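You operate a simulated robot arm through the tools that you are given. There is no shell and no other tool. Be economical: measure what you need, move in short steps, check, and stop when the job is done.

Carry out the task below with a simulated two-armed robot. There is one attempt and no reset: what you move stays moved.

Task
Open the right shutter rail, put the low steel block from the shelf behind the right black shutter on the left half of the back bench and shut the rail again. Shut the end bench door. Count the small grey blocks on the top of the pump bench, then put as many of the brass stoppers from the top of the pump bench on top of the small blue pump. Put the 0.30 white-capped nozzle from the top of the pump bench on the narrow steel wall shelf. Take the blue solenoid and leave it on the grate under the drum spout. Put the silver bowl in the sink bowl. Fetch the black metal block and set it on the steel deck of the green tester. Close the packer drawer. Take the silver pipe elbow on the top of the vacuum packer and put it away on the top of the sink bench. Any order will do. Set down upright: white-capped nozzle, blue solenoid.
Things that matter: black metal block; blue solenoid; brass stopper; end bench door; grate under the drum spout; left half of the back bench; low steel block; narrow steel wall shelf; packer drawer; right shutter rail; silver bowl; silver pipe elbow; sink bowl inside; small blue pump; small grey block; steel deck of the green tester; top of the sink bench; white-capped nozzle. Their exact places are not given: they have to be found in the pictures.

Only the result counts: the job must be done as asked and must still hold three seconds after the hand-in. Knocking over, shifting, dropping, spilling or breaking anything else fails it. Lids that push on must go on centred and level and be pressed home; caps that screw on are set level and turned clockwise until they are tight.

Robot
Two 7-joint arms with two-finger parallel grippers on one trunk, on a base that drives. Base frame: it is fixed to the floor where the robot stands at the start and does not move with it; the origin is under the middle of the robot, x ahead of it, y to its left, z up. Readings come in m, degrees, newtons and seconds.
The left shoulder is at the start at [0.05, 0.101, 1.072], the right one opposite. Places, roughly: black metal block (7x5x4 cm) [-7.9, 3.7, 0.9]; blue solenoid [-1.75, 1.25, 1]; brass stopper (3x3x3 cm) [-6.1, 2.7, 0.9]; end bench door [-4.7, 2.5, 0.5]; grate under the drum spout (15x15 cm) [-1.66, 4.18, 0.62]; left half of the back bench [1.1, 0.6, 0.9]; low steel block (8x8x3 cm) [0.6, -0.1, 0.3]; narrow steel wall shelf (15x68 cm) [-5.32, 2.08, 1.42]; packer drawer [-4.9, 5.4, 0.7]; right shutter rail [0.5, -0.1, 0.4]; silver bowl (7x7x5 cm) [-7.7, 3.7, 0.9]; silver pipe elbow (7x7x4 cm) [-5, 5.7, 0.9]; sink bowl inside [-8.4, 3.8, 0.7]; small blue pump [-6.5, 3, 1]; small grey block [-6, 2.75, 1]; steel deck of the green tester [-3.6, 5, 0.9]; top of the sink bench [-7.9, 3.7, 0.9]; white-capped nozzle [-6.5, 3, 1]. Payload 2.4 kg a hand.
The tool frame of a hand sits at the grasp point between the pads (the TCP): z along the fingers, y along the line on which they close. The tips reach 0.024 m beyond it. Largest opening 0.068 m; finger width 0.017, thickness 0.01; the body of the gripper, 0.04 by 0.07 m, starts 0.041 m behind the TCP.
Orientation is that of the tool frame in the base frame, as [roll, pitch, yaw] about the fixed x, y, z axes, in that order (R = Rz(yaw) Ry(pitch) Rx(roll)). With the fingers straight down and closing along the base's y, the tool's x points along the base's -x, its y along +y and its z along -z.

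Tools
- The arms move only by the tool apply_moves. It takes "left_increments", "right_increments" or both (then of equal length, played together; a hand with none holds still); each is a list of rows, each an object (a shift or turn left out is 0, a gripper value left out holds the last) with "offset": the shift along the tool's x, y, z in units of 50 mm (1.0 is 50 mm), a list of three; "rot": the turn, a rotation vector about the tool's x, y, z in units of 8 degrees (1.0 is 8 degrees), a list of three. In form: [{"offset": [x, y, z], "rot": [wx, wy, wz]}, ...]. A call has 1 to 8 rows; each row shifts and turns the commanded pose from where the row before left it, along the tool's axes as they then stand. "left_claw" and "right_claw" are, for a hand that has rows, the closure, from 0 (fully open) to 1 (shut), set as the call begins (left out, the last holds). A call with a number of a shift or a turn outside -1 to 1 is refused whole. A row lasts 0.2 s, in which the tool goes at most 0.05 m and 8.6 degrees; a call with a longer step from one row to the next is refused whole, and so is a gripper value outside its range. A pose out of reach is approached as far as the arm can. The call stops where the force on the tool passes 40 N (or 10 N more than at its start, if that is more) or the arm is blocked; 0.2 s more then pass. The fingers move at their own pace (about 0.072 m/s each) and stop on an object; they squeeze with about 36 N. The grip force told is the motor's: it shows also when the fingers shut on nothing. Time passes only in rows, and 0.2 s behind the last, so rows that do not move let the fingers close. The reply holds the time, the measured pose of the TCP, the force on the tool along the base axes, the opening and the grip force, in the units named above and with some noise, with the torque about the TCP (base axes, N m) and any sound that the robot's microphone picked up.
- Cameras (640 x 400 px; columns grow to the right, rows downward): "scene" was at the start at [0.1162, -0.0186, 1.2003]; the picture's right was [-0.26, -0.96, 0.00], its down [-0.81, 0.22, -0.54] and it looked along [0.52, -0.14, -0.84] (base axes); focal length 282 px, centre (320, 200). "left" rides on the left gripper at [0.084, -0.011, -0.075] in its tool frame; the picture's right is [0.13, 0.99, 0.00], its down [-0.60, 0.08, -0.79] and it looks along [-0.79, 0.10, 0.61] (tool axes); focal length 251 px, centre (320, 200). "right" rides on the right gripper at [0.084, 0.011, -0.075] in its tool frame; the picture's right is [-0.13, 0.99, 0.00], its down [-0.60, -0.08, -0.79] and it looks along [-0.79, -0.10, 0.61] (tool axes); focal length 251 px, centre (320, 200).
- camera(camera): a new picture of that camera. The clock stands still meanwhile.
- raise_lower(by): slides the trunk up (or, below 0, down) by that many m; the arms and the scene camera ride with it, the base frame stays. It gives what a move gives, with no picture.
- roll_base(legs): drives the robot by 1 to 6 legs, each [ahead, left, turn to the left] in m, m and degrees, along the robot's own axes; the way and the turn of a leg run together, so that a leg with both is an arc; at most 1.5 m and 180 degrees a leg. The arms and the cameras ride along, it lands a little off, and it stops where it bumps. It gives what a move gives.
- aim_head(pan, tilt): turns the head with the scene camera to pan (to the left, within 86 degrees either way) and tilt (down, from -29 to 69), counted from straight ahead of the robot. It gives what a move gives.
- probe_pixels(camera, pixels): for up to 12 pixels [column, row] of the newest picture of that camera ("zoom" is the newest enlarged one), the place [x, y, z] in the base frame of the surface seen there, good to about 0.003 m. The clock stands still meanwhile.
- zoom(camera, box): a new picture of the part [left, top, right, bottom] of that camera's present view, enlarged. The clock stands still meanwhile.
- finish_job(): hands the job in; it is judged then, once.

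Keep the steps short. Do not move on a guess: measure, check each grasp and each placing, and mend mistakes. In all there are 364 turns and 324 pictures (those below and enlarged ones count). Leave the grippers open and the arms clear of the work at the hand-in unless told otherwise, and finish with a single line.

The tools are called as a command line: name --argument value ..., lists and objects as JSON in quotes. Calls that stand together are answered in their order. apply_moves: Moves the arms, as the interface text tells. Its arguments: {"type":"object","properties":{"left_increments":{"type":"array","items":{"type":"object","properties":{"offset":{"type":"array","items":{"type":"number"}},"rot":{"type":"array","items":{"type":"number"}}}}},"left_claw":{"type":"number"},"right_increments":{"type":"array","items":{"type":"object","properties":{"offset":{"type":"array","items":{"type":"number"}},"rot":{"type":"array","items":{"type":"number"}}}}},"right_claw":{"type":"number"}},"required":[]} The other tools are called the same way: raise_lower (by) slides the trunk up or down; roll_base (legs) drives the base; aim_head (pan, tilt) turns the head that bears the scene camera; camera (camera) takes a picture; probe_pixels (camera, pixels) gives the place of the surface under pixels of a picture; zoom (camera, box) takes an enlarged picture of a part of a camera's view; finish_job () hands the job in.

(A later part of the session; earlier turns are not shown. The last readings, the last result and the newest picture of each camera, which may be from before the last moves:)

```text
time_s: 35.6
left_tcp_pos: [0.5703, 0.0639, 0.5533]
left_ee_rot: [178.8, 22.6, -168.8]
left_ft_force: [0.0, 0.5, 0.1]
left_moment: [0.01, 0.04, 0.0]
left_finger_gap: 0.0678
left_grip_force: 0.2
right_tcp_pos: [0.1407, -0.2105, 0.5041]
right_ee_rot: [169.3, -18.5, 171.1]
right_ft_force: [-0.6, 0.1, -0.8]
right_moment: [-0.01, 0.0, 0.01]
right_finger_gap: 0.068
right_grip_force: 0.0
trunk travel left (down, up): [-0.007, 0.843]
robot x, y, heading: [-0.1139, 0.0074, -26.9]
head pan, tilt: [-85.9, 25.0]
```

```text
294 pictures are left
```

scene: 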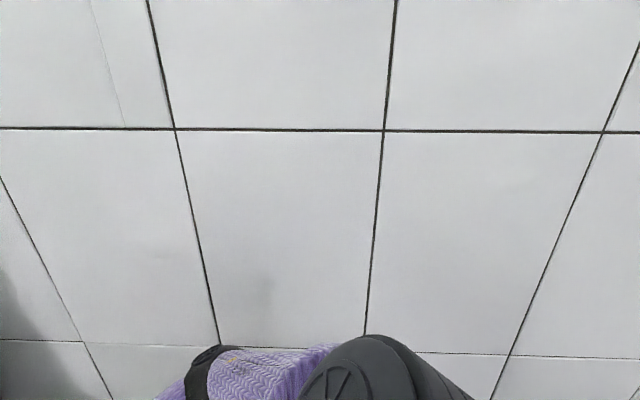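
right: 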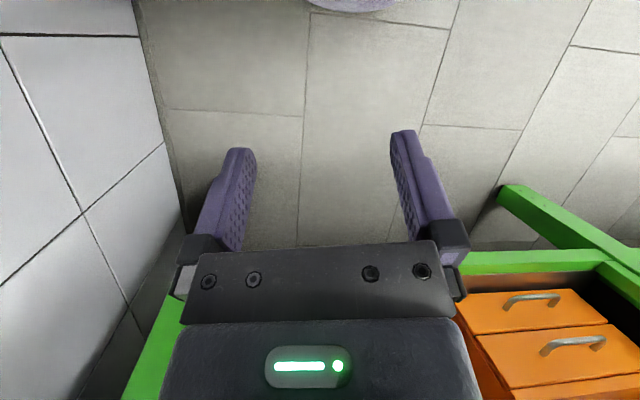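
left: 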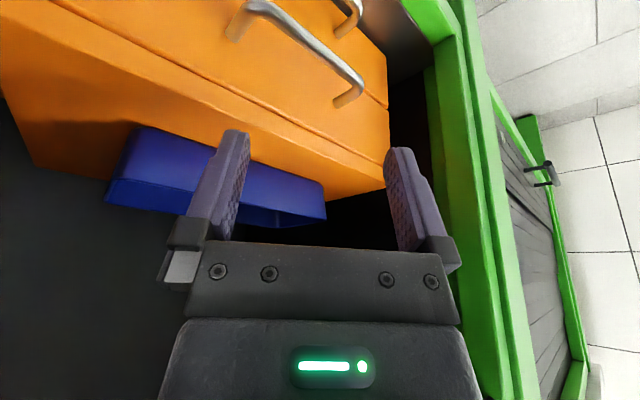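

The body is level; a wall stands close on the right and the right elbow touched it. I measure that wall.

probe_pixels --camera "scene" --pixels '[[100, 250], [300, 250], [500, 250], [320, 100]]'

```text
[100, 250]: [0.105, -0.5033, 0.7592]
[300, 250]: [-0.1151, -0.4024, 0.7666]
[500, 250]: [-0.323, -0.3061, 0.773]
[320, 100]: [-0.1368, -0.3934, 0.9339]
```

The wall is at t≈-0.41 (sideways), so I'll stand further left and use the right hand for the block. First I draw the left hand out of the cupboard along its tool x.

apply_moves --left_increments '[{"offset": [0.8, 0, 0]}, {"offset": [0.8, 0, 0]}, {"offset": [0.8, 0, 0]}]'

aim_head --pan 10 --tilt 50

camera --camera "scene"

```text
time_s: 36.4
left_tcp_pos: [0.4597, 0.0394, 0.5067]
left_ee_rot: [178.8, 22.5, -168.9]
left_ft_force: [-0.6, 0.0, -0.6]
left_moment: [-0.02, -0.01, 0.02]
left_finger_gap: 0.0679
left_grip_force: 0.1
right_tcp_pos: [0.1419, -0.211, 0.5046]
right_ee_rot: [169.3, -18.6, 171.1]
right_ft_force: [0.4, -0.7, 0.1]
right_moment: [0.04, -0.02, 0.02]
right_finger_gap: 0.0677
right_grip_force: 0.1
trunk travel left (down, up): [-0.007, 0.843]
robot x, y, heading: [-0.1132, 0.0092, -27.0]
head pan, tilt: [-85.9, 25.0]
```

```text
time_s: 38.2
left_tcp_pos: [0.461, 0.0395, 0.5073]
left_ee_rot: [178.7, 22.6, -168.8]
left_ft_force: [0.2, -0.2, 0.8]
left_moment: [0.03, 0.01, -0.01]
left_finger_gap: 0.0681
left_grip_force: 0.1
right_tcp_pos: [0.1417, -0.2112, 0.504]
right_ee_rot: [169.4, -18.4, 171.0]
right_ft_force: [0.2, -0.5, -0.3]
right_moment: [0.01, -0.01, 0.0]
right_finger_gap: 0.068
right_grip_force: 0.0
trunk travel left (down, up): [-0.007, 0.843]
robot x, y, heading: [-0.1158, 0.0075, -27.0]
head pan, tilt: [10.0, 50.0]
```

```text
293 pictures are left
```

scene: 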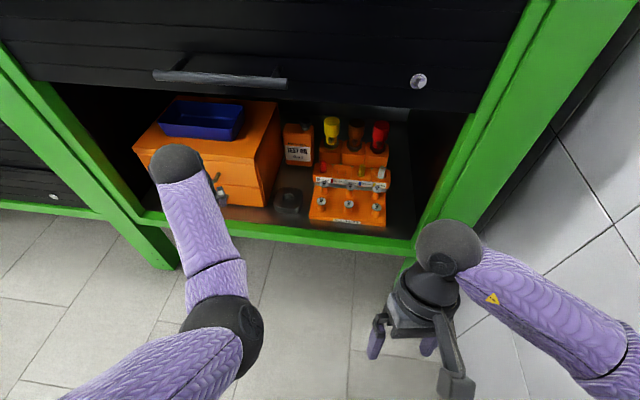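

Left hand is out and the shutter still open. I move the base left 0.15 and back 0.08, squaring to the bench.

roll_base --legs '[[-0.06, 0.2, 2.2]]'

```text
time_s: 39.4
left_tcp_pos: [0.4781, 0.186, 0.5073]
left_ee_rot: [178.8, 22.7, -163.6]
left_ft_force: [0.9, 0.5, 0.8]
left_moment: [-0.01, 0.0, -0.02]
left_finger_gap: 0.0679
left_grip_force: 0.0
right_tcp_pos: [0.1834, -0.0956, 0.5044]
right_ee_rot: [169.4, -18.5, 176.6]
right_ft_force: [0.2, -0.3, 0.0]
right_moment: [0.03, 0.01, -0.01]
right_finger_gap: 0.0681
right_grip_force: 0.0
trunk travel left (down, up): [-0.007, 0.843]
robot x, y, heading: [-0.0902, 0.0995, -21.3]
head pan, tilt: [10.0, 50.0]
stopped in leg 1: the robot was blocked; the commanded pose is now the measured one
```

Blocked again at the same distance from the bench (s≈-0.12), so something stands right behind me. I won't back further: move left 0.12, slightly ahead.

roll_base --legs '[[0.03, 0.12, -3.5]]'

aim_head --pan 86 --tilt 45

camera --camera "scene"

```text
time_s: 40.7
left_tcp_pos: [0.5577, 0.2488, 0.5073]
left_ee_rot: [178.7, 22.6, -166.8]
left_ft_force: [1.0, -0.3, -0.4]
left_moment: [0.0, -0.02, -0.02]
left_finger_gap: 0.0679
left_grip_force: 0.0
right_tcp_pos: [0.2465, -0.0142, 0.5042]
right_ee_rot: [169.4, -18.4, 173.1]
right_ft_force: [-0.2, -0.2, 0.2]
right_moment: [0.01, 0.01, 0.01]
right_finger_gap: 0.068
right_grip_force: 0.0
trunk travel left (down, up): [-0.007, 0.843]
robot x, y, heading: [-0.0155, 0.1946, -25.1]
head pan, tilt: [10.0, 50.0]
```

```text
time_s: 42.1
left_tcp_pos: [0.5587, 0.249, 0.5065]
left_ee_rot: [178.6, 22.6, -166.9]
left_ft_force: [0.8, 0.0, 0.5]
left_moment: [0.03, -0.01, -0.01]
left_finger_gap: 0.068
left_grip_force: 0.1
right_tcp_pos: [0.2468, -0.0142, 0.5051]
right_ee_rot: [169.3, -18.5, 173.1]
right_ft_force: [-1.0, 0.2, 0.0]
right_moment: [-0.01, -0.02, -0.02]
right_finger_gap: 0.068
right_grip_force: 0.0
trunk travel left (down, up): [-0.007, 0.843]
robot x, y, heading: [-0.0182, 0.1987, -25.1]
head pan, tilt: [85.9, 45.0]
```

```text
292 pictures are left
```

scene: 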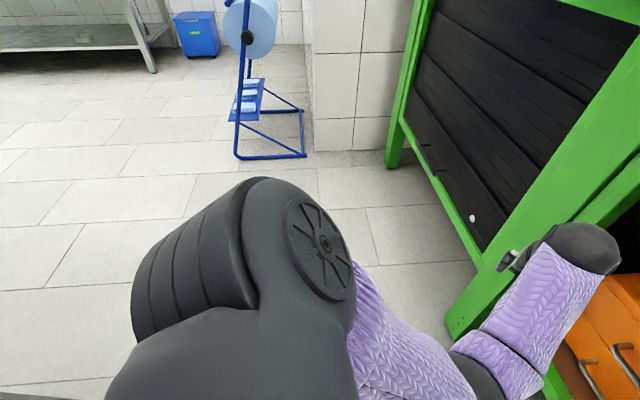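

Base is now square (heading -25.1°) with the right hand in line with the block's right wall. I straighten the right hand to point down and draw the left hand back from the post.

apply_moves --left_increments '[{"offset": [0.7, -0.3, 0]}, {"offset": [0.7, -0.3, 0]}, {"offset": [0.7, 0, 0]}, {"offset": [0.7, 0, 0]}]' --right_increments '[{"rot": [0.24, -0.625, 0.5]}, {"rot": [0.24, -0.625, 0.5]}, {"rot": [0.24, -0.625, 0.5]}, {"rot": [0.24, -0.625, 0.5]}]'

aim_head --pan 0 --tilt 50

camera --camera "scene"

```text
time_s: 43.1
left_tcp_pos: [0.4501, 0.1945, 0.4594]
left_ee_rot: [178.7, 24.3, -166.4]
left_ft_force: [-0.2, -0.1, -0.3]
left_moment: [0.0, 0.02, 0.0]
left_finger_gap: 0.068
left_grip_force: 0.0
right_tcp_pos: [0.2463, -0.0141, 0.5039]
right_ee_rot: [-179.8, 0.1, 155.2]
right_ft_force: [0.0, -0.3, 0.1]
right_moment: [-0.03, -0.01, 0.0]
right_finger_gap: 0.0681
right_grip_force: 0.0
trunk travel left (down, up): [-0.007, 0.843]
robot x, y, heading: [-0.014, 0.1926, -25.1]
head pan, tilt: [85.9, 45.0]
```

```text
time_s: 44.8
left_tcp_pos: [0.447, 0.1975, 0.4553]
left_ee_rot: [177.9, 24.0, -167.1]
left_ft_force: [-0.3, -0.4, -0.8]
left_moment: [-0.01, 0.0, -0.01]
left_finger_gap: 0.0683
left_grip_force: 0.1
right_tcp_pos: [0.2458, -0.0134, 0.5038]
right_ee_rot: [-179.9, 0.2, 155.3]
right_ft_force: [0.0, 0.3, 0.2]
right_moment: [-0.01, -0.03, -0.01]
right_finger_gap: 0.0683
right_grip_force: 0.1
trunk travel left (down, up): [-0.007, 0.843]
robot x, y, heading: [-0.0162, 0.2006, -25.2]
head pan, tilt: [0.0, 50.0]
```

```text
291 pictures are left
```

scene: 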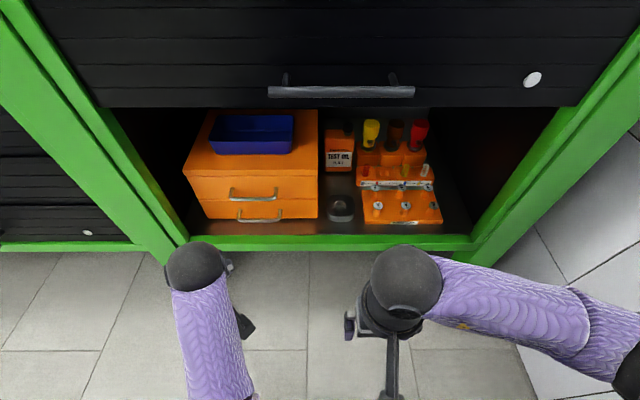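

Clear view: block at (340,207). I draw the left hand back another 0.14 m and lower the right hand.

apply_moves --left_increments '[{"offset": [0.8, 0, 0]}, {"offset": [0.8, 0, 0]}, {"offset": [0.8, 0, -0.2]}, {"offset": [0.6, 0, -0.3]}]' --right_increments '[{"offset": [0, 0, 0.4]}, {"offset": [0, 0, 0.4]}, {"offset": [0, 0, 0.4]}, {"offset": [0, 0, 0.2]}]'

```text
time_s: 45.2
left_tcp_pos: [0.4712, 0.1594, 0.5097]
left_ee_rot: [-172.3, 34.7, -161.9]
left_ft_force: [0.4, -0.2, -0.2]
left_moment: [0.02, 0.0, 0.03]
left_finger_gap: 0.068
left_grip_force: 0.1
right_tcp_pos: [0.2473, -0.0123, 0.4784]
right_ee_rot: [-179.9, 0.0, 155.0]
right_ft_force: [0.1, 0.6, -0.5]
right_moment: [0.05, 0.01, 0.0]
right_finger_gap: 0.0681
right_grip_force: 0.0
trunk travel left (down, up): [-0.007, 0.843]
robot x, y, heading: [-0.0162, 0.1923, -25.0]
head pan, tilt: [0.0, 50.0]
stopped in row 2 (left hand): the arm was blocked; the commanded pose is now the measured one
```

The left arm was blocked by its own limits. I raise and straighten it (back to tool-down) instead.

apply_moves --left_increments '[{"offset": [0, 0, -0.6], "rot": [0.105, 0.64, 0.7]}, {"offset": [0, 0, -0.6], "rot": [0.105, 0.64, 0.7]}, {"offset": [0, 0, -0.6], "rot": [0.105, 0.64, 0.7]}, {"offset": [0, 0, -0.5], "rot": [0.105, 0.64, 0.7]}, {"offset": [0, 0, -0.4], "rot": [0.105, 0.64, 0.7]}, {"offset": [0, 0, -0.3], "rot": [0.105, 0.64, 0.7]}, {"offset": [0.4, 0, -0.2], "rot": [0.105, 0.64, 0.7]}]'

camera --camera "scene"

```text
time_s: 46.1
left_tcp_pos: [0.4323, 0.1521, 0.5743]
left_ee_rot: [-177.9, 21.6, 179.5]
left_ft_force: [15.4, 5.7, -6.9]
left_moment: [-0.21, -0.4, -0.79]
left_finger_gap: 0.0679
left_grip_force: 0.0
left hand out of reach, approached as far as the arm can: row 3, 4
right_tcp_pos: [0.2471, -0.014, 0.4772]
right_ee_rot: [-179.9, 0.1, 155.1]
right_ft_force: [0.3, -0.3, -0.1]
right_moment: [-0.01, -0.02, 0.01]
right_finger_gap: 0.068
right_grip_force: 0.0
trunk travel left (down, up): [-0.007, 0.843]
robot x, y, heading: [-0.0166, 0.1949, -25.2]
head pan, tilt: [0.0, 50.0]
stopped in row 4 (left hand): the force on the tool passed its limit at 124 N (the readings are from after the stop); the commanded pose is now the measured one
```

```text
290 pictures are left
```

scene: 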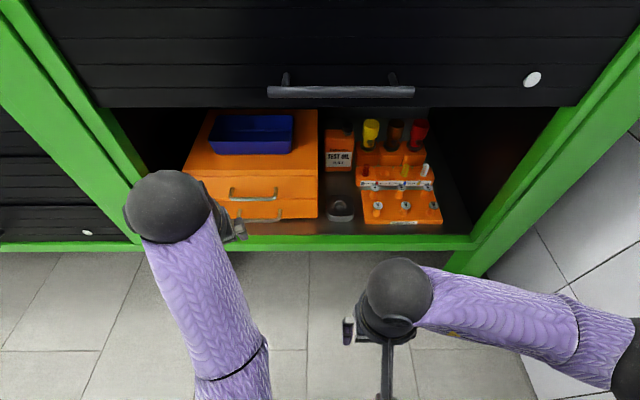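

A hard contact (124 N) stopped the left hand. I probe the wrist ball and the green post to learn whether they touch.

probe_pixels --camera "scene" --pixels '[[165, 205], [130, 200], [200, 215], [115, 180], [140, 235], [235, 225], [150, 175], [100, 180]]'

```text
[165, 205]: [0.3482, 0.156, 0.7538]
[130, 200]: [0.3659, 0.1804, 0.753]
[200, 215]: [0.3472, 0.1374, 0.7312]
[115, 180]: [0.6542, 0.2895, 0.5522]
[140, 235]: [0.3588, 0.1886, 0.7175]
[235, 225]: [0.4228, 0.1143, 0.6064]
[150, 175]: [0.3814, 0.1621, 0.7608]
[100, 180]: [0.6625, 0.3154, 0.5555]
```

No contact with the post; it was the arm folding on itself. I raise it straight up first.

apply_moves --left_increments '[{"offset": [-0.2, 0, -0.47]}, {"offset": [-0.2, 0, -0.47]}, {"offset": [-0.2, 0, -0.47]}]'

```text
time_s: 46.4
left_tcp_pos: [0.4354, 0.1533, 0.5782]
left_ee_rot: [-177.8, 22.3, 179.8]
left_ft_force: [13.6, -0.1, -4.9]
left_moment: [0.0, -0.26, 0.01]
left_finger_gap: 0.0678
left_grip_force: 0.0
left hand out of reach, approached as far as the arm can: row 1
right_tcp_pos: [0.2479, -0.0122, 0.4775]
right_ee_rot: [-179.8, 0.1, 155.2]
right_ft_force: [0.7, -0.2, -0.6]
right_moment: [0.02, 0.03, -0.03]
right_finger_gap: 0.068
right_grip_force: 0.0
trunk travel left (down, up): [-0.007, 0.843]
robot x, y, heading: [-0.0132, 0.201, -25.0]
head pan, tilt: [0.0, 50.0]
stopped in row 1 (left hand): the force on the tool passed its limit at 73 N (the readings are from after the stop); the commanded pose is now the measured one
```

Something presses the hand forward (its camera against the forearm). I move it forward/away and try again.

apply_moves --left_increments '[{"offset": [-0.6, 0, 0.2]}, {"offset": [-0.6, 0, 0.2]}, {"offset": [-0.4, 0, -0.2]}]'

camera --camera "scene"

```text
time_s: 47.2
left_tcp_pos: [0.514, 0.1524, 0.598]
left_ee_rot: [-177.7, 22.2, 179.8]
left_ft_force: [-0.7, 0.8, 0.1]
left_moment: [-0.01, 0.01, -0.01]
left_finger_gap: 0.0677
left_grip_force: 0.0
right_tcp_pos: [0.2462, -0.0136, 0.4781]
right_ee_rot: [-179.9, 0.1, 155.2]
right_ft_force: [0.0, -0.4, -0.3]
right_moment: [0.0, -0.02, 0.01]
right_finger_gap: 0.068
right_grip_force: 0.0
trunk travel left (down, up): [-0.007, 0.843]
robot x, y, heading: [-0.0156, 0.1985, -25.0]
head pan, tilt: [0.0, 50.0]
```

```text
289 pictures are left
```

scene: 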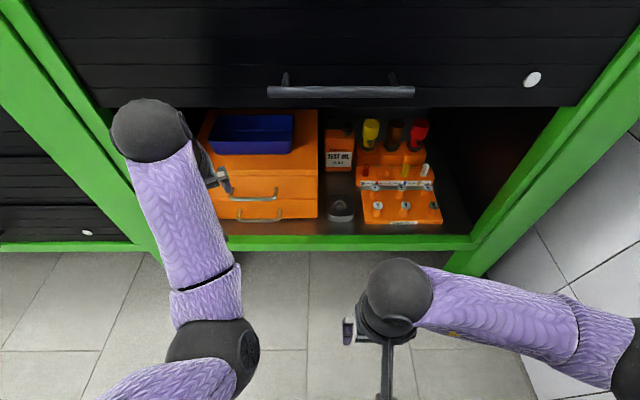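

Free again. Now straighten the hand in place, slightly lowering.

apply_moves --left_increments '[{"offset": [0, 0, 0.2], "rot": [0.03, 0.55, 0.6]}, {"offset": [0, 0, 0.2], "rot": [0.03, 0.55, 0.6]}, {"offset": [0, 0, 0.2], "rot": [0.03, 0.55, 0.6]}, {"offset": [0, 0, 0.2], "rot": [0.03, 0.55, 0.6]}, {"offset": [0, 0, 0.2], "rot": [0.03, 0.55, 0.6]}]'

```text
time_s: 47.9
left_tcp_pos: [0.5235, 0.1498, 0.5743]
left_ee_rot: [179.3, 11.3, 166.9]
left_ft_force: [9.2, -1.6, -5.1]
left_moment: [-0.04, -0.16, -0.13]
left_finger_gap: 0.068
left_grip_force: 0.2
right_tcp_pos: [0.2478, -0.0136, 0.4785]
right_ee_rot: [-179.9, 0.2, 155.3]
right_ft_force: [0.1, 0.2, -0.3]
right_moment: [-0.01, 0.03, 0.05]
right_finger_gap: 0.0682
right_grip_force: 0.2
trunk travel left (down, up): [-0.007, 0.843]
robot x, y, heading: [-0.0188, 0.1958, -25.0]
head pan, tilt: [0.0, 50.0]
stopped in row 3 (left hand): the force on the tool passed its limit at 53 N (the readings are from after the stop); the commanded pose is now the measured one
```

The left arm only folds freely when extended and lower (it was fine at z 0.508, 0.516 ahead). So I'll use the left hand for the block after all. Lower it 0.06 and then finish straightening.

apply_moves --left_increments '[{"offset": [-0.4, 0, 0.5]}, {"offset": [-0.2, 0, 0.7]}, {"offset": [0, 0, 0.3], "rot": [0.03, 0.48, 0.5]}, {"offset": [0, 0, 0], "rot": [0.03, 0.48, 0.5]}, {"offset": [0, 0, 0], "rot": [0.03, 0.48, 0.5]}]'

camera --camera "scene"

```text
time_s: 49.1
left_tcp_pos: [0.5646, 0.1417, 0.5049]
left_ee_rot: [178.8, -0.6, 155.1]
left_ft_force: [-1.1, 0.2, 1.3]
left_moment: [-0.01, 0.02, -0.03]
left_finger_gap: 0.068
left_grip_force: 0.1
right_tcp_pos: [0.2473, -0.0141, 0.4782]
right_ee_rot: [-179.9, 0.1, 155.2]
right_ft_force: [0.2, -0.8, 0.3]
right_moment: [-0.03, 0.01, 0.01]
right_finger_gap: 0.0681
right_grip_force: 0.1
trunk travel left (down, up): [-0.007, 0.843]
robot x, y, heading: [-0.0145, 0.1951, -24.7]
head pan, tilt: [0.0, 50.0]
```

```text
288 pictures are left
```

scene: 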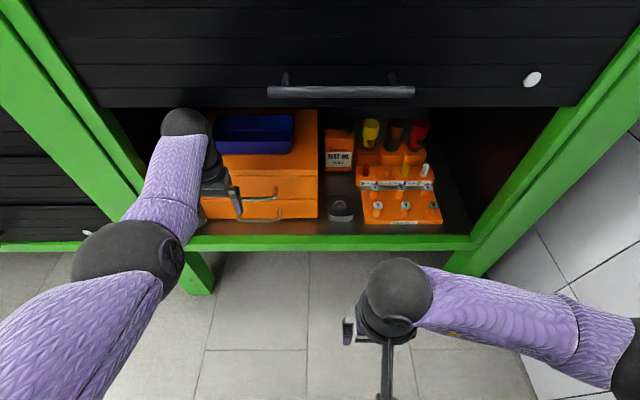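

Now straight, with the elbow swung outward — a better posture. I try drawing it back 0.2 m.

apply_moves --left_increments '[{"offset": [0.8, 0, 0]}, {"offset": [0.8, 0, 0]}, {"offset": [0.8, 0, 0]}, {"offset": [0.8, 0, 0]}, {"offset": [0.8, 0, 0]}]'

```text
time_s: 49.8
left_tcp_pos: [0.4947, 0.175, 0.5049]
left_ee_rot: [178.5, 0.5, 155.5]
left_ft_force: [0.3, -0.5, -0.1]
left_moment: [-0.02, -0.03, 0.01]
left_finger_gap: 0.0681
left_grip_force: 0.1
right_tcp_pos: [0.2462, -0.0124, 0.4788]
right_ee_rot: [-179.9, 0.0, 155.3]
right_ft_force: [0.1, 0.0, 0.6]
right_moment: [0.0, 0.0, -0.01]
right_finger_gap: 0.0678
right_grip_force: 0.1
trunk travel left (down, up): [-0.007, 0.843]
robot x, y, heading: [-0.0146, 0.1964, -24.8]
head pan, tilt: [0.0, 50.0]
stopped in row 3 (left hand): the force on the tool passed its limit at 83 N (the readings are from after the stop); the commanded pose is now the measured one
```

Stuck again close-in, so the left hand works extended. I lower it to z 0.43 and shift it right 0.1 m.

apply_moves --left_increments '[{"offset": [-0.3, 0, 0.4]}, {"offset": [0, -0.4, 0.4]}, {"offset": [0, -0.5, 0.4]}, {"offset": [0, -0.5, 0.3]}, {"offset": [0, -0.5, 0]}]'

```text
time_s: 51.0
left_tcp_pos: [0.4715, 0.0843, 0.4276]
left_ee_rot: [178.6, 0.5, 155.7]
left_ft_force: [-0.6, 0.3, -0.5]
left_moment: [0.03, -0.03, -0.01]
left_finger_gap: 0.0682
left_grip_force: 0.1
right_tcp_pos: [0.2466, -0.0124, 0.478]
right_ee_rot: [-179.9, 0.1, 155.2]
right_ft_force: [-0.1, 0.3, 1.0]
right_moment: [-0.03, -0.01, 0.04]
right_finger_gap: 0.0681
right_grip_force: 0.1
trunk travel left (down, up): [-0.007, 0.843]
robot x, y, heading: [-0.0172, 0.1967, -25.2]
head pan, tilt: [0.0, 50.0]
```

Good. Now the base moves right 0.185 m.

roll_base --legs '[[0, -0.185, 0]]'

camera --camera "scene"

```text
time_s: 52.5
left_tcp_pos: [0.3945, -0.08, 0.4273]
left_ee_rot: [178.4, 0.5, 155.8]
left_ft_force: [0.2, -0.4, -0.3]
left_moment: [-0.01, -0.01, 0.04]
left_finger_gap: 0.0678
left_grip_force: 0.1
right_tcp_pos: [0.1701, -0.1774, 0.4779]
right_ee_rot: [-179.9, 0.1, 155.5]
right_ft_force: [0.1, 0.5, 0.3]
right_moment: [0.01, 0.02, 0.0]
right_finger_gap: 0.0678
right_grip_force: 0.1
trunk travel left (down, up): [-0.007, 0.843]
robot x, y, heading: [-0.0904, 0.032, -24.5]
head pan, tilt: [0.0, 50.0]
```

```text
287 pictures are left
```

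scene: 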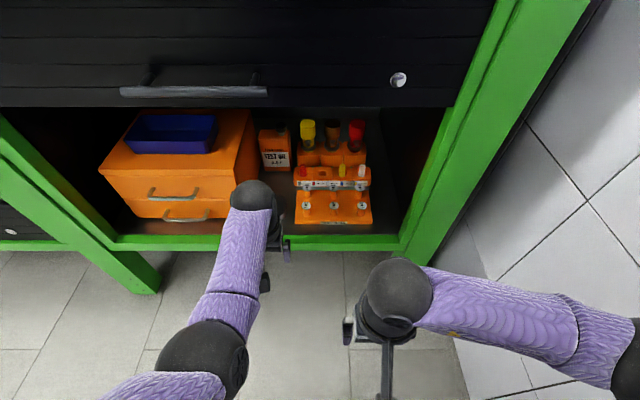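

Left TCP is at t 0.093, in line with the block's right wall. Drive ahead 0.17 m with the claw half closed.

apply_moves --left_increments '[{}, {}]' --left_claw 0.4

roll_base --legs '[[0.17, 0, 0]]'

camera --camera "left"

camera --camera "scene"

```text
time_s: 53.1
left_tcp_pos: [0.3948, -0.0794, 0.4276]
left_ee_rot: [178.6, 0.6, 155.8]
left_ft_force: [0.1, 0.4, 0.1]
left_moment: [-0.04, -0.03, -0.01]
left_finger_gap: 0.0411
left_grip_force: 0.0
right_tcp_pos: [0.1712, -0.178, 0.4776]
right_ee_rot: [-179.9, 0.1, 155.4]
right_ft_force: [0.7, -0.2, -0.6]
right_moment: [0.01, 0.01, -0.04]
right_finger_gap: 0.068
right_grip_force: 0.1
trunk travel left (down, up): [-0.007, 0.843]
robot x, y, heading: [-0.0957, 0.0252, -24.8]
head pan, tilt: [0.0, 50.0]
```

```text
time_s: 54.6
left_tcp_pos: [0.5503, -0.15, 0.4278]
left_ee_rot: [178.6, 0.6, 155.8]
left_ft_force: [-0.4, 0.9, 0.9]
left_moment: [-0.01, 0.04, -0.01]
left_finger_gap: 0.0407
left_grip_force: 0.1
right_tcp_pos: [0.325, -0.2483, 0.4787]
right_ee_rot: [-179.9, 0.1, 155.7]
right_ft_force: [-0.2, -0.5, 0.6]
right_moment: [0.02, -0.01, 0.01]
right_finger_gap: 0.0678
right_grip_force: 0.0
trunk travel left (down, up): [-0.007, 0.843]
robot x, y, heading: [0.0621, -0.0399, -24.7]
head pan, tilt: [0.0, 50.0]
```

```text
286 pictures are left
```

left: 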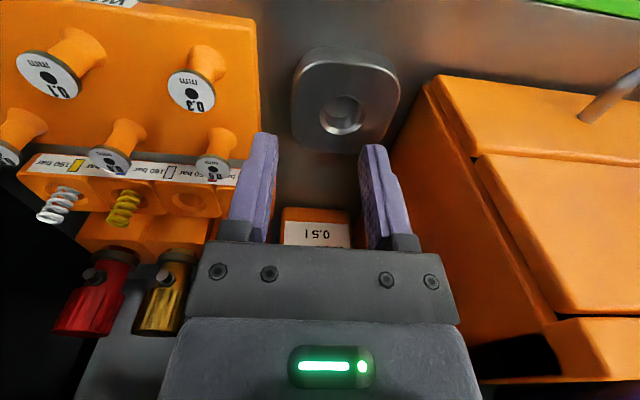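

```text
285 pictures are left
```

scene: 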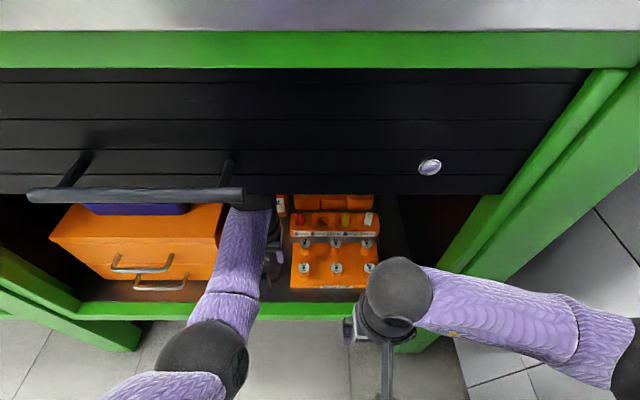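

Wrist fits under the shutter. I probe the block with the left camera.

probe_pixels --camera "left" --pixels '[[322, 112], [361, 115], [341, 96], [338, 133], [297, 90], [398, 90], [345, 50], [340, 150], [292, 130], [235, 130], [340, 118]]'

```text
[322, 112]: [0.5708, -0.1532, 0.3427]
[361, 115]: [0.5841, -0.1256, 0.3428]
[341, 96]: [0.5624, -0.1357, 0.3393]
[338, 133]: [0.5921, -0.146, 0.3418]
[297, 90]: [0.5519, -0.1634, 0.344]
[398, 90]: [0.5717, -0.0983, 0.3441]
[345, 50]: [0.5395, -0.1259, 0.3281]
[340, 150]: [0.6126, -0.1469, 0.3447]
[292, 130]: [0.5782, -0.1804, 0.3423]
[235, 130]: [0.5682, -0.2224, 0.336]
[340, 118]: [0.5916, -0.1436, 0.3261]
```

Hole centre (0.5775,-0.1394) confirmed; right wall centred at t 0.0905. I shift 2 cm forward, 3.5 mm right, then view before lowering fully.

apply_moves --left_increments '[{"offset": [-0.41, -0.07, 0]}, {"offset": [0, 0, 0.5]}, {"offset": [0, 0, 0.4]}]'

camera --camera "left"

```text
time_s: 55.4
left_tcp_pos: [0.5646, -0.1575, 0.3844]
left_ee_rot: [178.6, 0.6, 156.0]
left_ft_force: [-0.1, 0.5, -0.1]
left_moment: [-0.01, -0.03, 0.02]
left_finger_gap: 0.0409
left_grip_force: 0.1
left hand out of reach, approached as far as the arm can: row 3
right_tcp_pos: [0.3252, -0.2487, 0.4781]
right_ee_rot: [-179.9, 0.0, 155.5]
right_ft_force: [0.8, 0.6, 0.6]
right_moment: [-0.01, -0.01, -0.03]
right_finger_gap: 0.0681
right_grip_force: 0.1
trunk travel left (down, up): [-0.007, 0.843]
robot x, y, heading: [0.0654, -0.0375, -24.8]
head pan, tilt: [0.0, 50.0]
```

```text
284 pictures are left
```

left: 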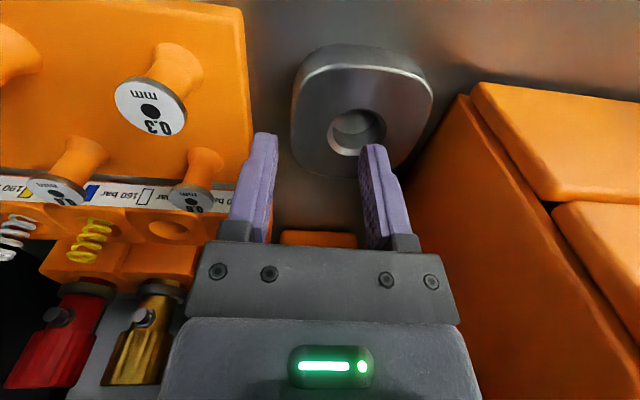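

The arm is at its low reach limit here. I draw the hand back 0.06 and drive the base 0.06 ahead to compensate.

apply_moves --left_increments '[{"offset": [0.6, 0, 0]}, {"offset": [0.6, 0, 0]}]'

roll_base --legs '[[0.06, 0, 0]]'

```text
time_s: 56.0
left_tcp_pos: [0.5082, -0.134, 0.3831]
left_ee_rot: [178.4, 0.4, 155.8]
left_ft_force: [0.1, -0.7, 0.4]
left_moment: [-0.02, 0.02, 0.01]
left_finger_gap: 0.0409
left_grip_force: 0.0
right_tcp_pos: [0.3248, -0.2486, 0.4783]
right_ee_rot: [-179.9, 0.1, 155.5]
right_ft_force: [-1.4, 0.8, 0.1]
right_moment: [0.0, 0.0, -0.01]
right_finger_gap: 0.068
right_grip_force: 0.1
trunk travel left (down, up): [-0.007, 0.843]
robot x, y, heading: [0.0633, -0.0402, -24.8]
head pan, tilt: [0.0, 50.0]
```

```text
time_s: 56.9
left_tcp_pos: [0.5628, -0.1582, 0.385]
left_ee_rot: [178.4, 0.5, 155.7]
left_ft_force: [-0.3, 0.1, -0.2]
left_moment: [0.01, 0.02, 0.01]
left_finger_gap: 0.0406
left_grip_force: 0.0
right_tcp_pos: [0.3783, -0.2736, 0.478]
right_ee_rot: [-179.9, 0.1, 155.5]
right_ft_force: [-0.4, 0.8, 0.0]
right_moment: [0.02, -0.01, -0.03]
right_finger_gap: 0.0679
right_grip_force: 0.1
trunk travel left (down, up): [-0.007, 0.843]
robot x, y, heading: [0.115, -0.0651, -24.8]
head pan, tilt: [0.0, 50.0]
```

Now 6 mm forward and lower 0.031 m so the tips enter hole and gap.

apply_moves --left_increments '[{"offset": [-0.12, -0.03, 0]}, {"offset": [0, 0, 0.3]}, {"offset": [0, 0, 0.32]}]'

camera --camera "left"

```text
time_s: 57.7
left_tcp_pos: [0.5672, -0.1615, 0.3531]
left_ee_rot: [178.5, 0.5, 155.7]
left_ft_force: [0.7, 0.2, 0.7]
left_moment: [0.01, 0.0, 0.01]
left_finger_gap: 0.0408
left_grip_force: 0.1
right_tcp_pos: [0.3782, -0.2739, 0.4791]
right_ee_rot: [-179.9, 0.1, 155.5]
right_ft_force: [0.1, 0.1, -0.7]
right_moment: [-0.01, -0.01, 0.01]
right_finger_gap: 0.0682
right_grip_force: 0.0
trunk travel left (down, up): [-0.007, 0.843]
robot x, y, heading: [0.1152, -0.0669, -24.9]
head pan, tilt: [0.0, 50.0]
```

```text
283 pictures are left
```

left: 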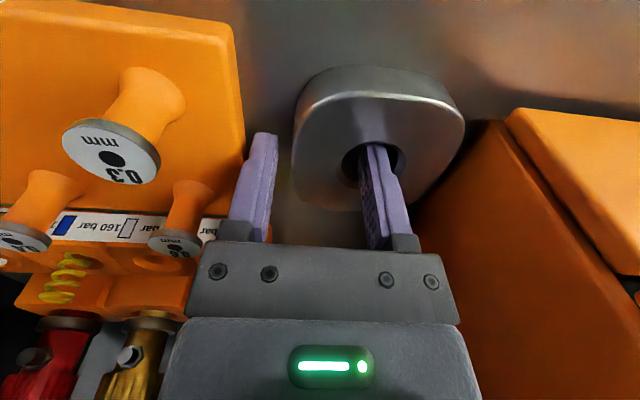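

The finger is in the hole, the other beside the block. Close.

apply_moves --left_increments '[{}, {}, {}]' --left_claw 1

apply_moves --left_increments '[{"offset": [0, 0, -0.3]}, {"offset": [0, 0, -0.5]}, {"offset": [0, 0, -0.5]}]'

camera --camera "left"

```text
time_s: 58.5
left_tcp_pos: [0.569, -0.1612, 0.3535]
left_ee_rot: [178.5, 0.5, 155.7]
left_ft_force: [1.1, -0.7, 0.0]
left_moment: [-0.41, -0.07, -0.08]
left_finger_gap: 0.0238
left_grip_force: 36.1
right_tcp_pos: [0.3798, -0.2733, 0.4789]
right_ee_rot: [-179.8, 0.0, 155.4]
right_ft_force: [0.3, -0.2, -0.2]
right_moment: [0.02, -0.01, 0.03]
right_finger_gap: 0.0681
right_grip_force: 0.1
trunk travel left (down, up): [-0.007, 0.843]
robot x, y, heading: [0.1137, -0.0694, -24.9]
head pan, tilt: [0.0, 50.0]
```

```text
time_s: 59.3
left_tcp_pos: [0.5662, -0.1637, 0.4173]
left_ee_rot: [178.5, 0.4, 155.8]
left_ft_force: [0.1, 0.9, -7.8]
left_moment: [-0.18, 0.09, 0.0]
left_finger_gap: 0.0239
left_grip_force: 36.3
right_tcp_pos: [0.3801, -0.2742, 0.4784]
right_ee_rot: [-179.9, 0.0, 155.5]
right_ft_force: [0.5, 0.9, -0.8]
right_moment: [-0.03, -0.03, 0.0]
right_finger_gap: 0.068
right_grip_force: 0.1
trunk travel left (down, up): [-0.007, 0.843]
robot x, y, heading: [0.1154, -0.0665, -24.4]
head pan, tilt: [0.0, 50.0]
```

```text
282 pictures are left
```

left: 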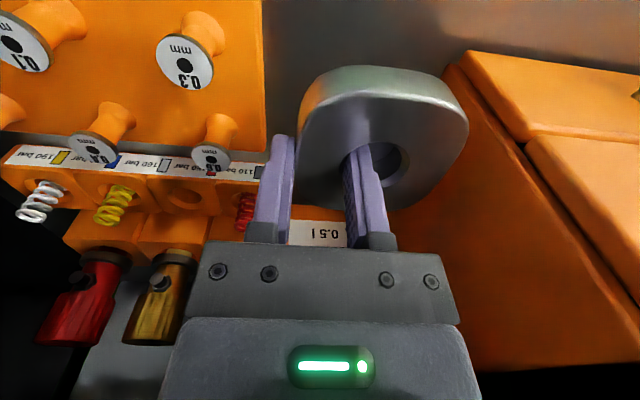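

Held (≈8 N). Drive straight back 0.2 m out of the cupboard.

roll_base --legs '[[-0.19, 0, 0]]'

camera --camera "scene"

```text
time_s: 60.9
left_tcp_pos: [0.3929, -0.0799, 0.4169]
left_ee_rot: [178.5, 0.5, 156.0]
left_ft_force: [-0.3, -0.9, -7.6]
left_moment: [-0.21, 0.09, -0.03]
left_finger_gap: 0.0235
left_grip_force: 36.0
right_tcp_pos: [0.2056, -0.1915, 0.4791]
right_ee_rot: [-179.9, -0.1, 155.9]
right_ft_force: [0.1, -0.8, -0.2]
right_moment: [0.02, 0.0, -0.03]
right_finger_gap: 0.0682
right_grip_force: 0.1
trunk travel left (down, up): [-0.007, 0.843]
robot x, y, heading: [-0.0556, 0.0151, -24.3]
head pan, tilt: [0.0, 50.0]
```

```text
281 pictures are left
```

scene: 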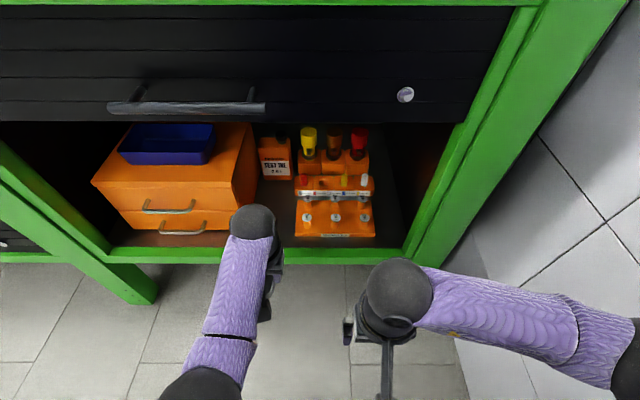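

All fine inside. Now back 0.04 more, raise the trunk 0.6 m and look over the bench for a free spot in its left half.

roll_base --legs '[[-0.045, 0, 0]]'

raise_lower --by 0.62

aim_head --pan 35 --tilt 35

camera --camera "scene"

```text
time_s: 61.8
left_tcp_pos: [0.3525, -0.0615, 0.4175]
left_ee_rot: [178.5, 0.5, 156.1]
left_ft_force: [0.5, -0.2, -8.3]
left_moment: [-0.18, 0.09, 0.01]
left_finger_gap: 0.0236
left_grip_force: 36.3
right_tcp_pos: [0.1661, -0.1724, 0.4786]
right_ee_rot: [-180.0, 0.0, 155.8]
right_ft_force: [-0.1, 0.2, -0.2]
right_moment: [0.01, 0.01, -0.01]
right_finger_gap: 0.0678
right_grip_force: 0.0
trunk travel left (down, up): [-0.007, 0.843]
robot x, y, heading: [-0.099, 0.0359, -24.4]
head pan, tilt: [0.0, 50.0]
```

```text
refused: 0.62 is not a number from -0.4 to 0.4
```

```text
time_s: 62.8
left_tcp_pos: [0.3519, -0.061, 0.4165]
left_ee_rot: [178.6, 0.4, 156.0]
left_ft_force: [-0.4, -0.8, -7.7]
left_moment: [-0.18, 0.1, -0.01]
left_finger_gap: 0.0237
left_grip_force: 36.1
right_tcp_pos: [0.1655, -0.1745, 0.4781]
right_ee_rot: [-179.9, 0.0, 155.8]
right_ft_force: [0.0, 0.6, 0.1]
right_moment: [-0.02, -0.03, -0.04]
right_finger_gap: 0.0682
right_grip_force: 0.1
trunk travel left (down, up): [-0.007, 0.843]
robot x, y, heading: [-0.098, 0.0292, -24.5]
head pan, tilt: [35.0, 35.0]
```

```text
280 pictures are left
```

scene: 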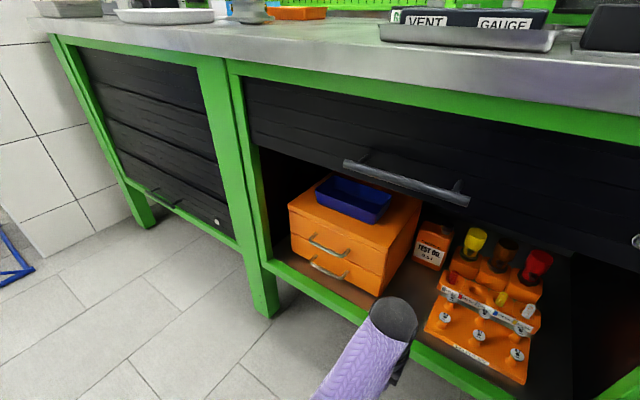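

Trunk steps are limited to 0.4; raise in two.

raise_lower --by 0.4

raise_lower --by 0.25

camera --camera "scene"

```text
time_s: 66.6
left_tcp_pos: [0.3519, -0.0623, 0.8253]
left_ee_rot: [178.6, 1.5, 156.2]
left_ft_force: [-0.5, -0.1, -8.6]
left_moment: [-0.15, 0.03, 0.02]
left_finger_gap: 0.0239
left_grip_force: 36.4
right_tcp_pos: [0.1651, -0.1735, 0.8791]
right_ee_rot: [-179.9, 0.0, 155.8]
right_ft_force: [0.0, -1.1, 0.1]
right_moment: [0.0, 0.0, 0.01]
right_finger_gap: 0.0682
right_grip_force: 0.2
trunk travel left (down, up): [-0.407, 0.443]
robot x, y, heading: [-0.0988, 0.0293, -24.3]
head pan, tilt: [35.0, 35.0]
```

```text
time_s: 69.2
left_tcp_pos: [0.3582, -0.0647, 1.0977]
left_ee_rot: [178.5, 4.5, 156.2]
left_ft_force: [0.3, 0.2, -7.9]
left_moment: [-0.21, 0.08, 0.0]
left_finger_gap: 0.0238
left_grip_force: 35.6
right_tcp_pos: [0.1659, -0.1744, 1.1274]
right_ee_rot: [-179.9, -0.1, 155.8]
right_ft_force: [-0.9, 0.3, -0.2]
right_moment: [0.0, -0.01, -0.06]
right_finger_gap: 0.0678
right_grip_force: 0.0
trunk travel left (down, up): [-0.657, 0.193]
robot x, y, heading: [-0.0974, 0.0342, -24.2]
head pan, tilt: [35.0, 35.0]
```

```text
279 pictures are left
```

scene: 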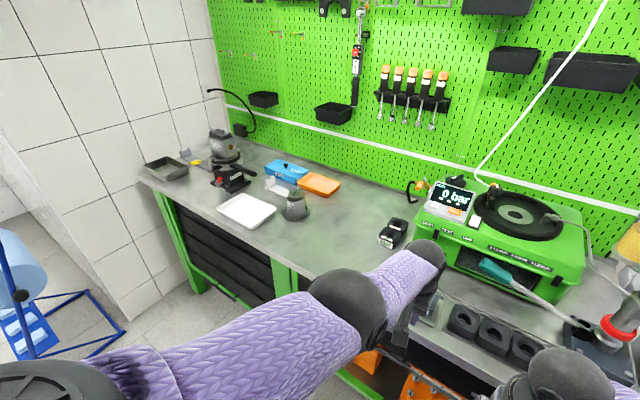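

I probe the bench extents and the free area near (330,235).

probe_pixels --camera "scene" --pixels '[[142, 172], [160, 205], [255, 240], [300, 260], [290, 240], [340, 225], [350, 200], [380, 240], [400, 250], [320, 250], [250, 215], [295, 215]]'

```text
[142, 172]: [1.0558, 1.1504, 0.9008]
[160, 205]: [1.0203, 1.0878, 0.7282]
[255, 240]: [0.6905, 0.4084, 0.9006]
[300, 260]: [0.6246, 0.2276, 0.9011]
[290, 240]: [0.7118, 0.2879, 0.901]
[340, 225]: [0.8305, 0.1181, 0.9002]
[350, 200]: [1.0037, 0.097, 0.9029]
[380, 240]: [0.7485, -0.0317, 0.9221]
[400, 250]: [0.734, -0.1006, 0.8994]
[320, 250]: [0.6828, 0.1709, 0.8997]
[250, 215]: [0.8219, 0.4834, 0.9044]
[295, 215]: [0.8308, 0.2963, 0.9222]
```

Bench runs from t≈-0.41 to 1.49, so its left half is t>0.54. A free spot lies left of the white tray. I drive 0.9 m left along the bench and look.

roll_base --legs '[[0.0, 0.9, 0]]'

aim_head --pan 10 --tilt 50

camera --camera "scene"

```text
time_s: 73.9
left_tcp_pos: [0.722, 0.7505, 1.0981]
left_ee_rot: [178.5, 4.3, 156.5]
left_ft_force: [-0.8, -0.3, -7.6]
left_moment: [-0.22, 0.13, 0.0]
left_finger_gap: 0.0237
left_grip_force: 36.5
right_tcp_pos: [0.5322, 0.6386, 1.1282]
right_ee_rot: [-179.9, 0.0, 156.2]
right_ft_force: [-0.1, 0.3, 0.1]
right_moment: [-0.02, -0.05, -0.05]
right_finger_gap: 0.0677
right_grip_force: 0.0
trunk travel left (down, up): [-0.657, 0.193]
robot x, y, heading: [0.2697, 0.8448, -23.9]
head pan, tilt: [35.0, 35.0]
```

```text
time_s: 74.8
left_tcp_pos: [0.7231, 0.7498, 1.0978]
left_ee_rot: [178.6, 4.4, 156.5]
left_ft_force: [-0.1, 0.6, -7.6]
left_moment: [-0.21, 0.09, 0.0]
left_finger_gap: 0.0239
left_grip_force: 36.2
right_tcp_pos: [0.5323, 0.6387, 1.1284]
right_ee_rot: [-179.9, 0.0, 156.2]
right_ft_force: [0.0, 0.0, 0.6]
right_moment: [0.02, 0.0, -0.02]
right_finger_gap: 0.0681
right_grip_force: 0.0
trunk travel left (down, up): [-0.657, 0.193]
robot x, y, heading: [0.2654, 0.8429, -24.1]
head pan, tilt: [10.0, 50.0]
```

```text
278 pictures are left
```

scene: 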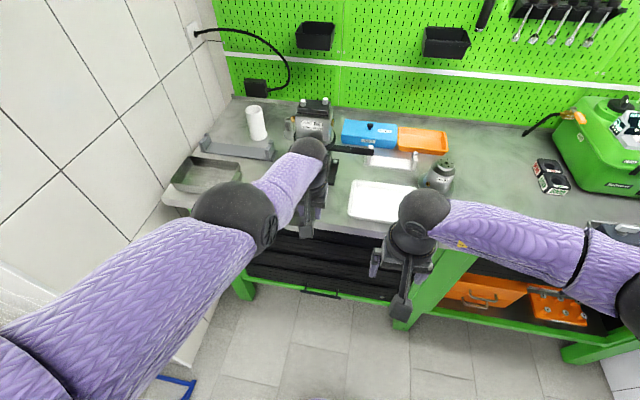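

probe_pixels --camera "scene" --pixels '[[335, 200], [340, 215], [338, 180], [255, 180], [235, 178], [235, 160], [347, 210], [355, 180], [325, 220], [270, 215]]'

zoom --camera "scene" --box '[160, 90, 480, 290]'

```text
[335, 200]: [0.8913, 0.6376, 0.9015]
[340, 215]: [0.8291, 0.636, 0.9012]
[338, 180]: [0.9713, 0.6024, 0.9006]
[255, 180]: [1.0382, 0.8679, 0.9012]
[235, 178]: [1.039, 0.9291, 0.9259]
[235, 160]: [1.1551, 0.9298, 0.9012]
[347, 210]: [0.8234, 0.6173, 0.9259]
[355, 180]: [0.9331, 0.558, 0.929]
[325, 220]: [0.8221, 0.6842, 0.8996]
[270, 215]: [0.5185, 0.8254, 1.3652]
```

```text
2.00 times, centred on (320, 190) of scene
```

zoom: 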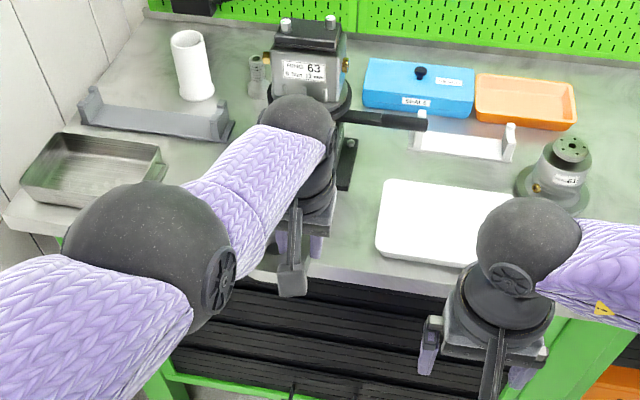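

Free strip: t 0.92–1.27, s 0.44–0.62. I drive ahead 0.19 and left 0.085 to bring the block over its middle.

roll_base --legs '[[0.19, 0.09, -0.7]]'

camera --camera "left"

camera --camera "scene"

```text
time_s: 76.2
left_tcp_pos: [0.861, 0.7506, 1.0913]
left_ee_rot: [178.6, 2.1, 156.0]
left_ft_force: [0.1, -0.1, -7.9]
left_moment: [-0.23, 0.08, 0.02]
left_finger_gap: 0.0241
left_grip_force: 36.2
right_tcp_pos: [0.6789, 0.6365, 1.1297]
right_ee_rot: [-179.8, 0.1, 155.6]
right_ft_force: [0.2, 0.9, -0.1]
right_moment: [-0.04, 0.0, -0.03]
right_finger_gap: 0.0677
right_grip_force: 0.0
trunk travel left (down, up): [-0.657, 0.193]
robot x, y, heading: [0.4163, 0.8457, -24.3]
head pan, tilt: [10.0, 50.0]
stopped in leg 1: the force on the tool passed its limit at 84 N (the readings are from after the stop); the commanded pose is now the measured one
```

```text
276 pictures are left
```

left: 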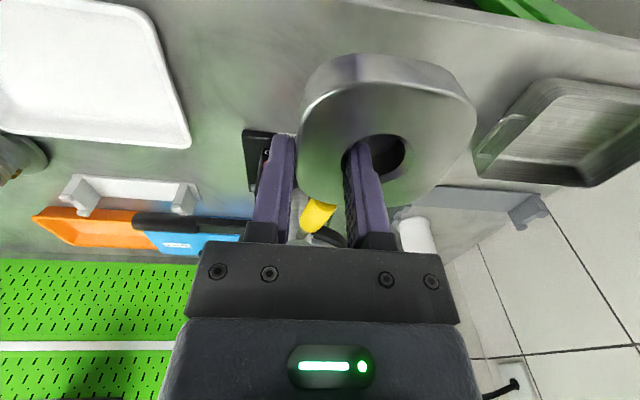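

```text
275 pictures are left
```

scene: 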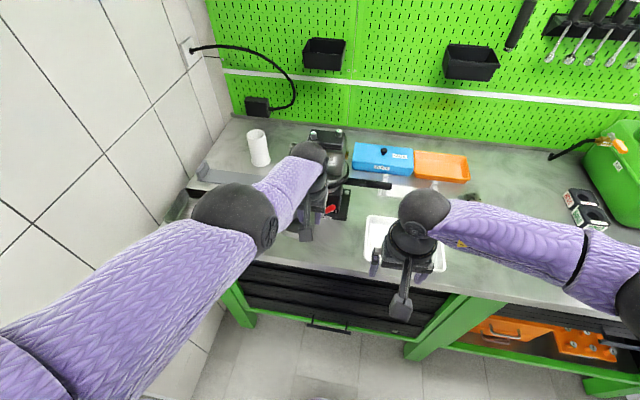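

Contact stopped the drive (84 N). I look closely at what the hand touched.

zoom --camera "scene" --box '[230, 110, 430, 235]'

probe_pixels --camera "zoom" --pixels '[[310, 75], [500, 240], [330, 320], [260, 150], [370, 200], [240, 390], [380, 300], [320, 90]]'

```text
3.20 times, centred on (330, 172) of scene
```

zoom: 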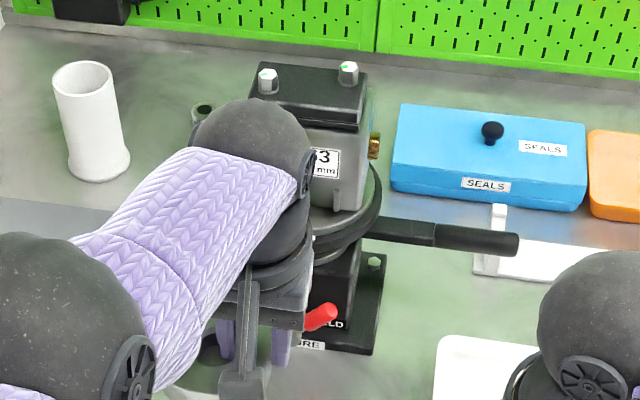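

```text
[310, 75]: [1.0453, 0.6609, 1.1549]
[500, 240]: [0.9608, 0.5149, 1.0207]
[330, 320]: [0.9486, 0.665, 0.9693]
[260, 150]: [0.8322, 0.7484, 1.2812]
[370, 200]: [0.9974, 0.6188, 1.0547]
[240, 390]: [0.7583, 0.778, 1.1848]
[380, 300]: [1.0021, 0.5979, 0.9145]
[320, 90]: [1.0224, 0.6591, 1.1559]
```

The hand or block met the tester's yellow grip, I think. Back off 0.07 m and check.

roll_base --legs '[[-0.07, 0, 0]]'

camera --camera "left"

camera --camera "scene"

```text
time_s: 77.2
left_tcp_pos: [0.7988, 0.7776, 1.0926]
left_ee_rot: [178.6, 2.3, 156.0]
left_ft_force: [-0.8, 0.3, -6.7]
left_moment: [-0.21, 0.04, 0.0]
left_finger_gap: 0.0238
left_grip_force: 35.9
right_tcp_pos: [0.6155, 0.6646, 1.1284]
right_ee_rot: [-179.9, 0.1, 155.7]
right_ft_force: [0.2, 1.1, -0.9]
right_moment: [-0.01, -0.02, 0.0]
right_finger_gap: 0.0681
right_grip_force: 0.0
trunk travel left (down, up): [-0.657, 0.193]
robot x, y, heading: [0.3547, 0.8735, -24.5]
head pan, tilt: [10.0, 50.0]
```

```text
273 pictures are left
```

left: 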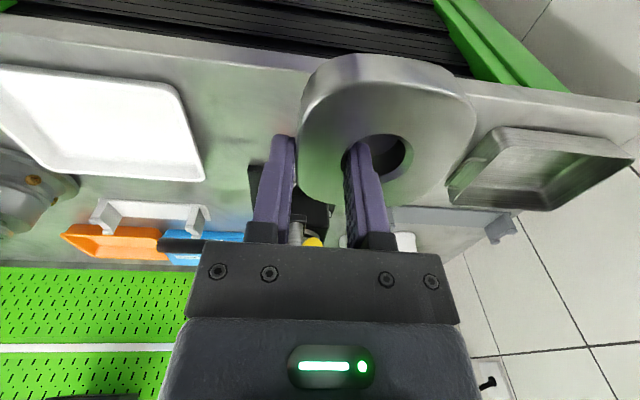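

```text
272 pictures are left
```

scene: 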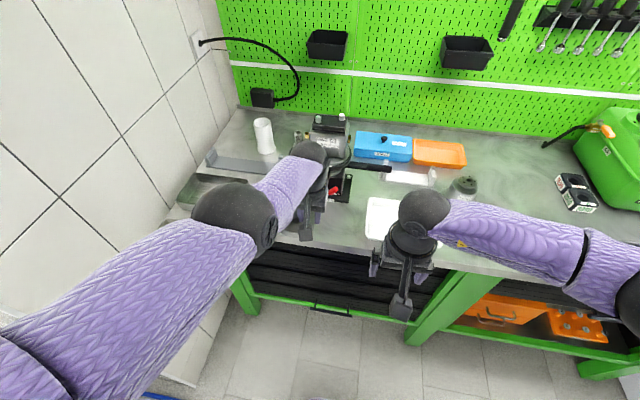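

I need a clear look at that tester. I move back a little and right 0.3 m so my arm does not hide it.

roll_base --legs '[[-0.05, -0.3, 0]]'

zoom --camera "scene" --box '[120, 60, 440, 260]'

```text
time_s: 79.2
left_tcp_pos: [0.6296, 0.5229, 1.0926]
left_ee_rot: [178.6, 2.2, 155.9]
left_ft_force: [-0.3, -0.9, -8.0]
left_moment: [-0.25, 0.02, 0.02]
left_finger_gap: 0.0237
left_grip_force: 36.3
right_tcp_pos: [0.4452, 0.4114, 1.1293]
right_ee_rot: [-180.0, 0.1, 155.6]
right_ft_force: [-0.5, 0.2, -0.9]
right_moment: [0.0, 0.01, 0.02]
right_finger_gap: 0.0683
right_grip_force: 0.0
trunk travel left (down, up): [-0.657, 0.193]
robot x, y, heading: [0.1834, 0.6189, -24.4]
head pan, tilt: [10.0, 50.0]
```

```text
2.00 times, centred on (280, 160) of scene
```

zoom: 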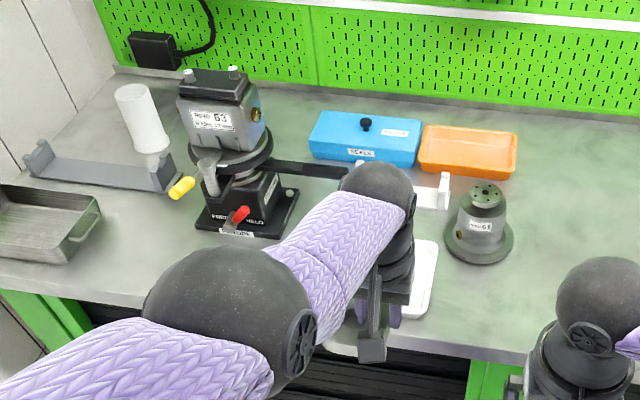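

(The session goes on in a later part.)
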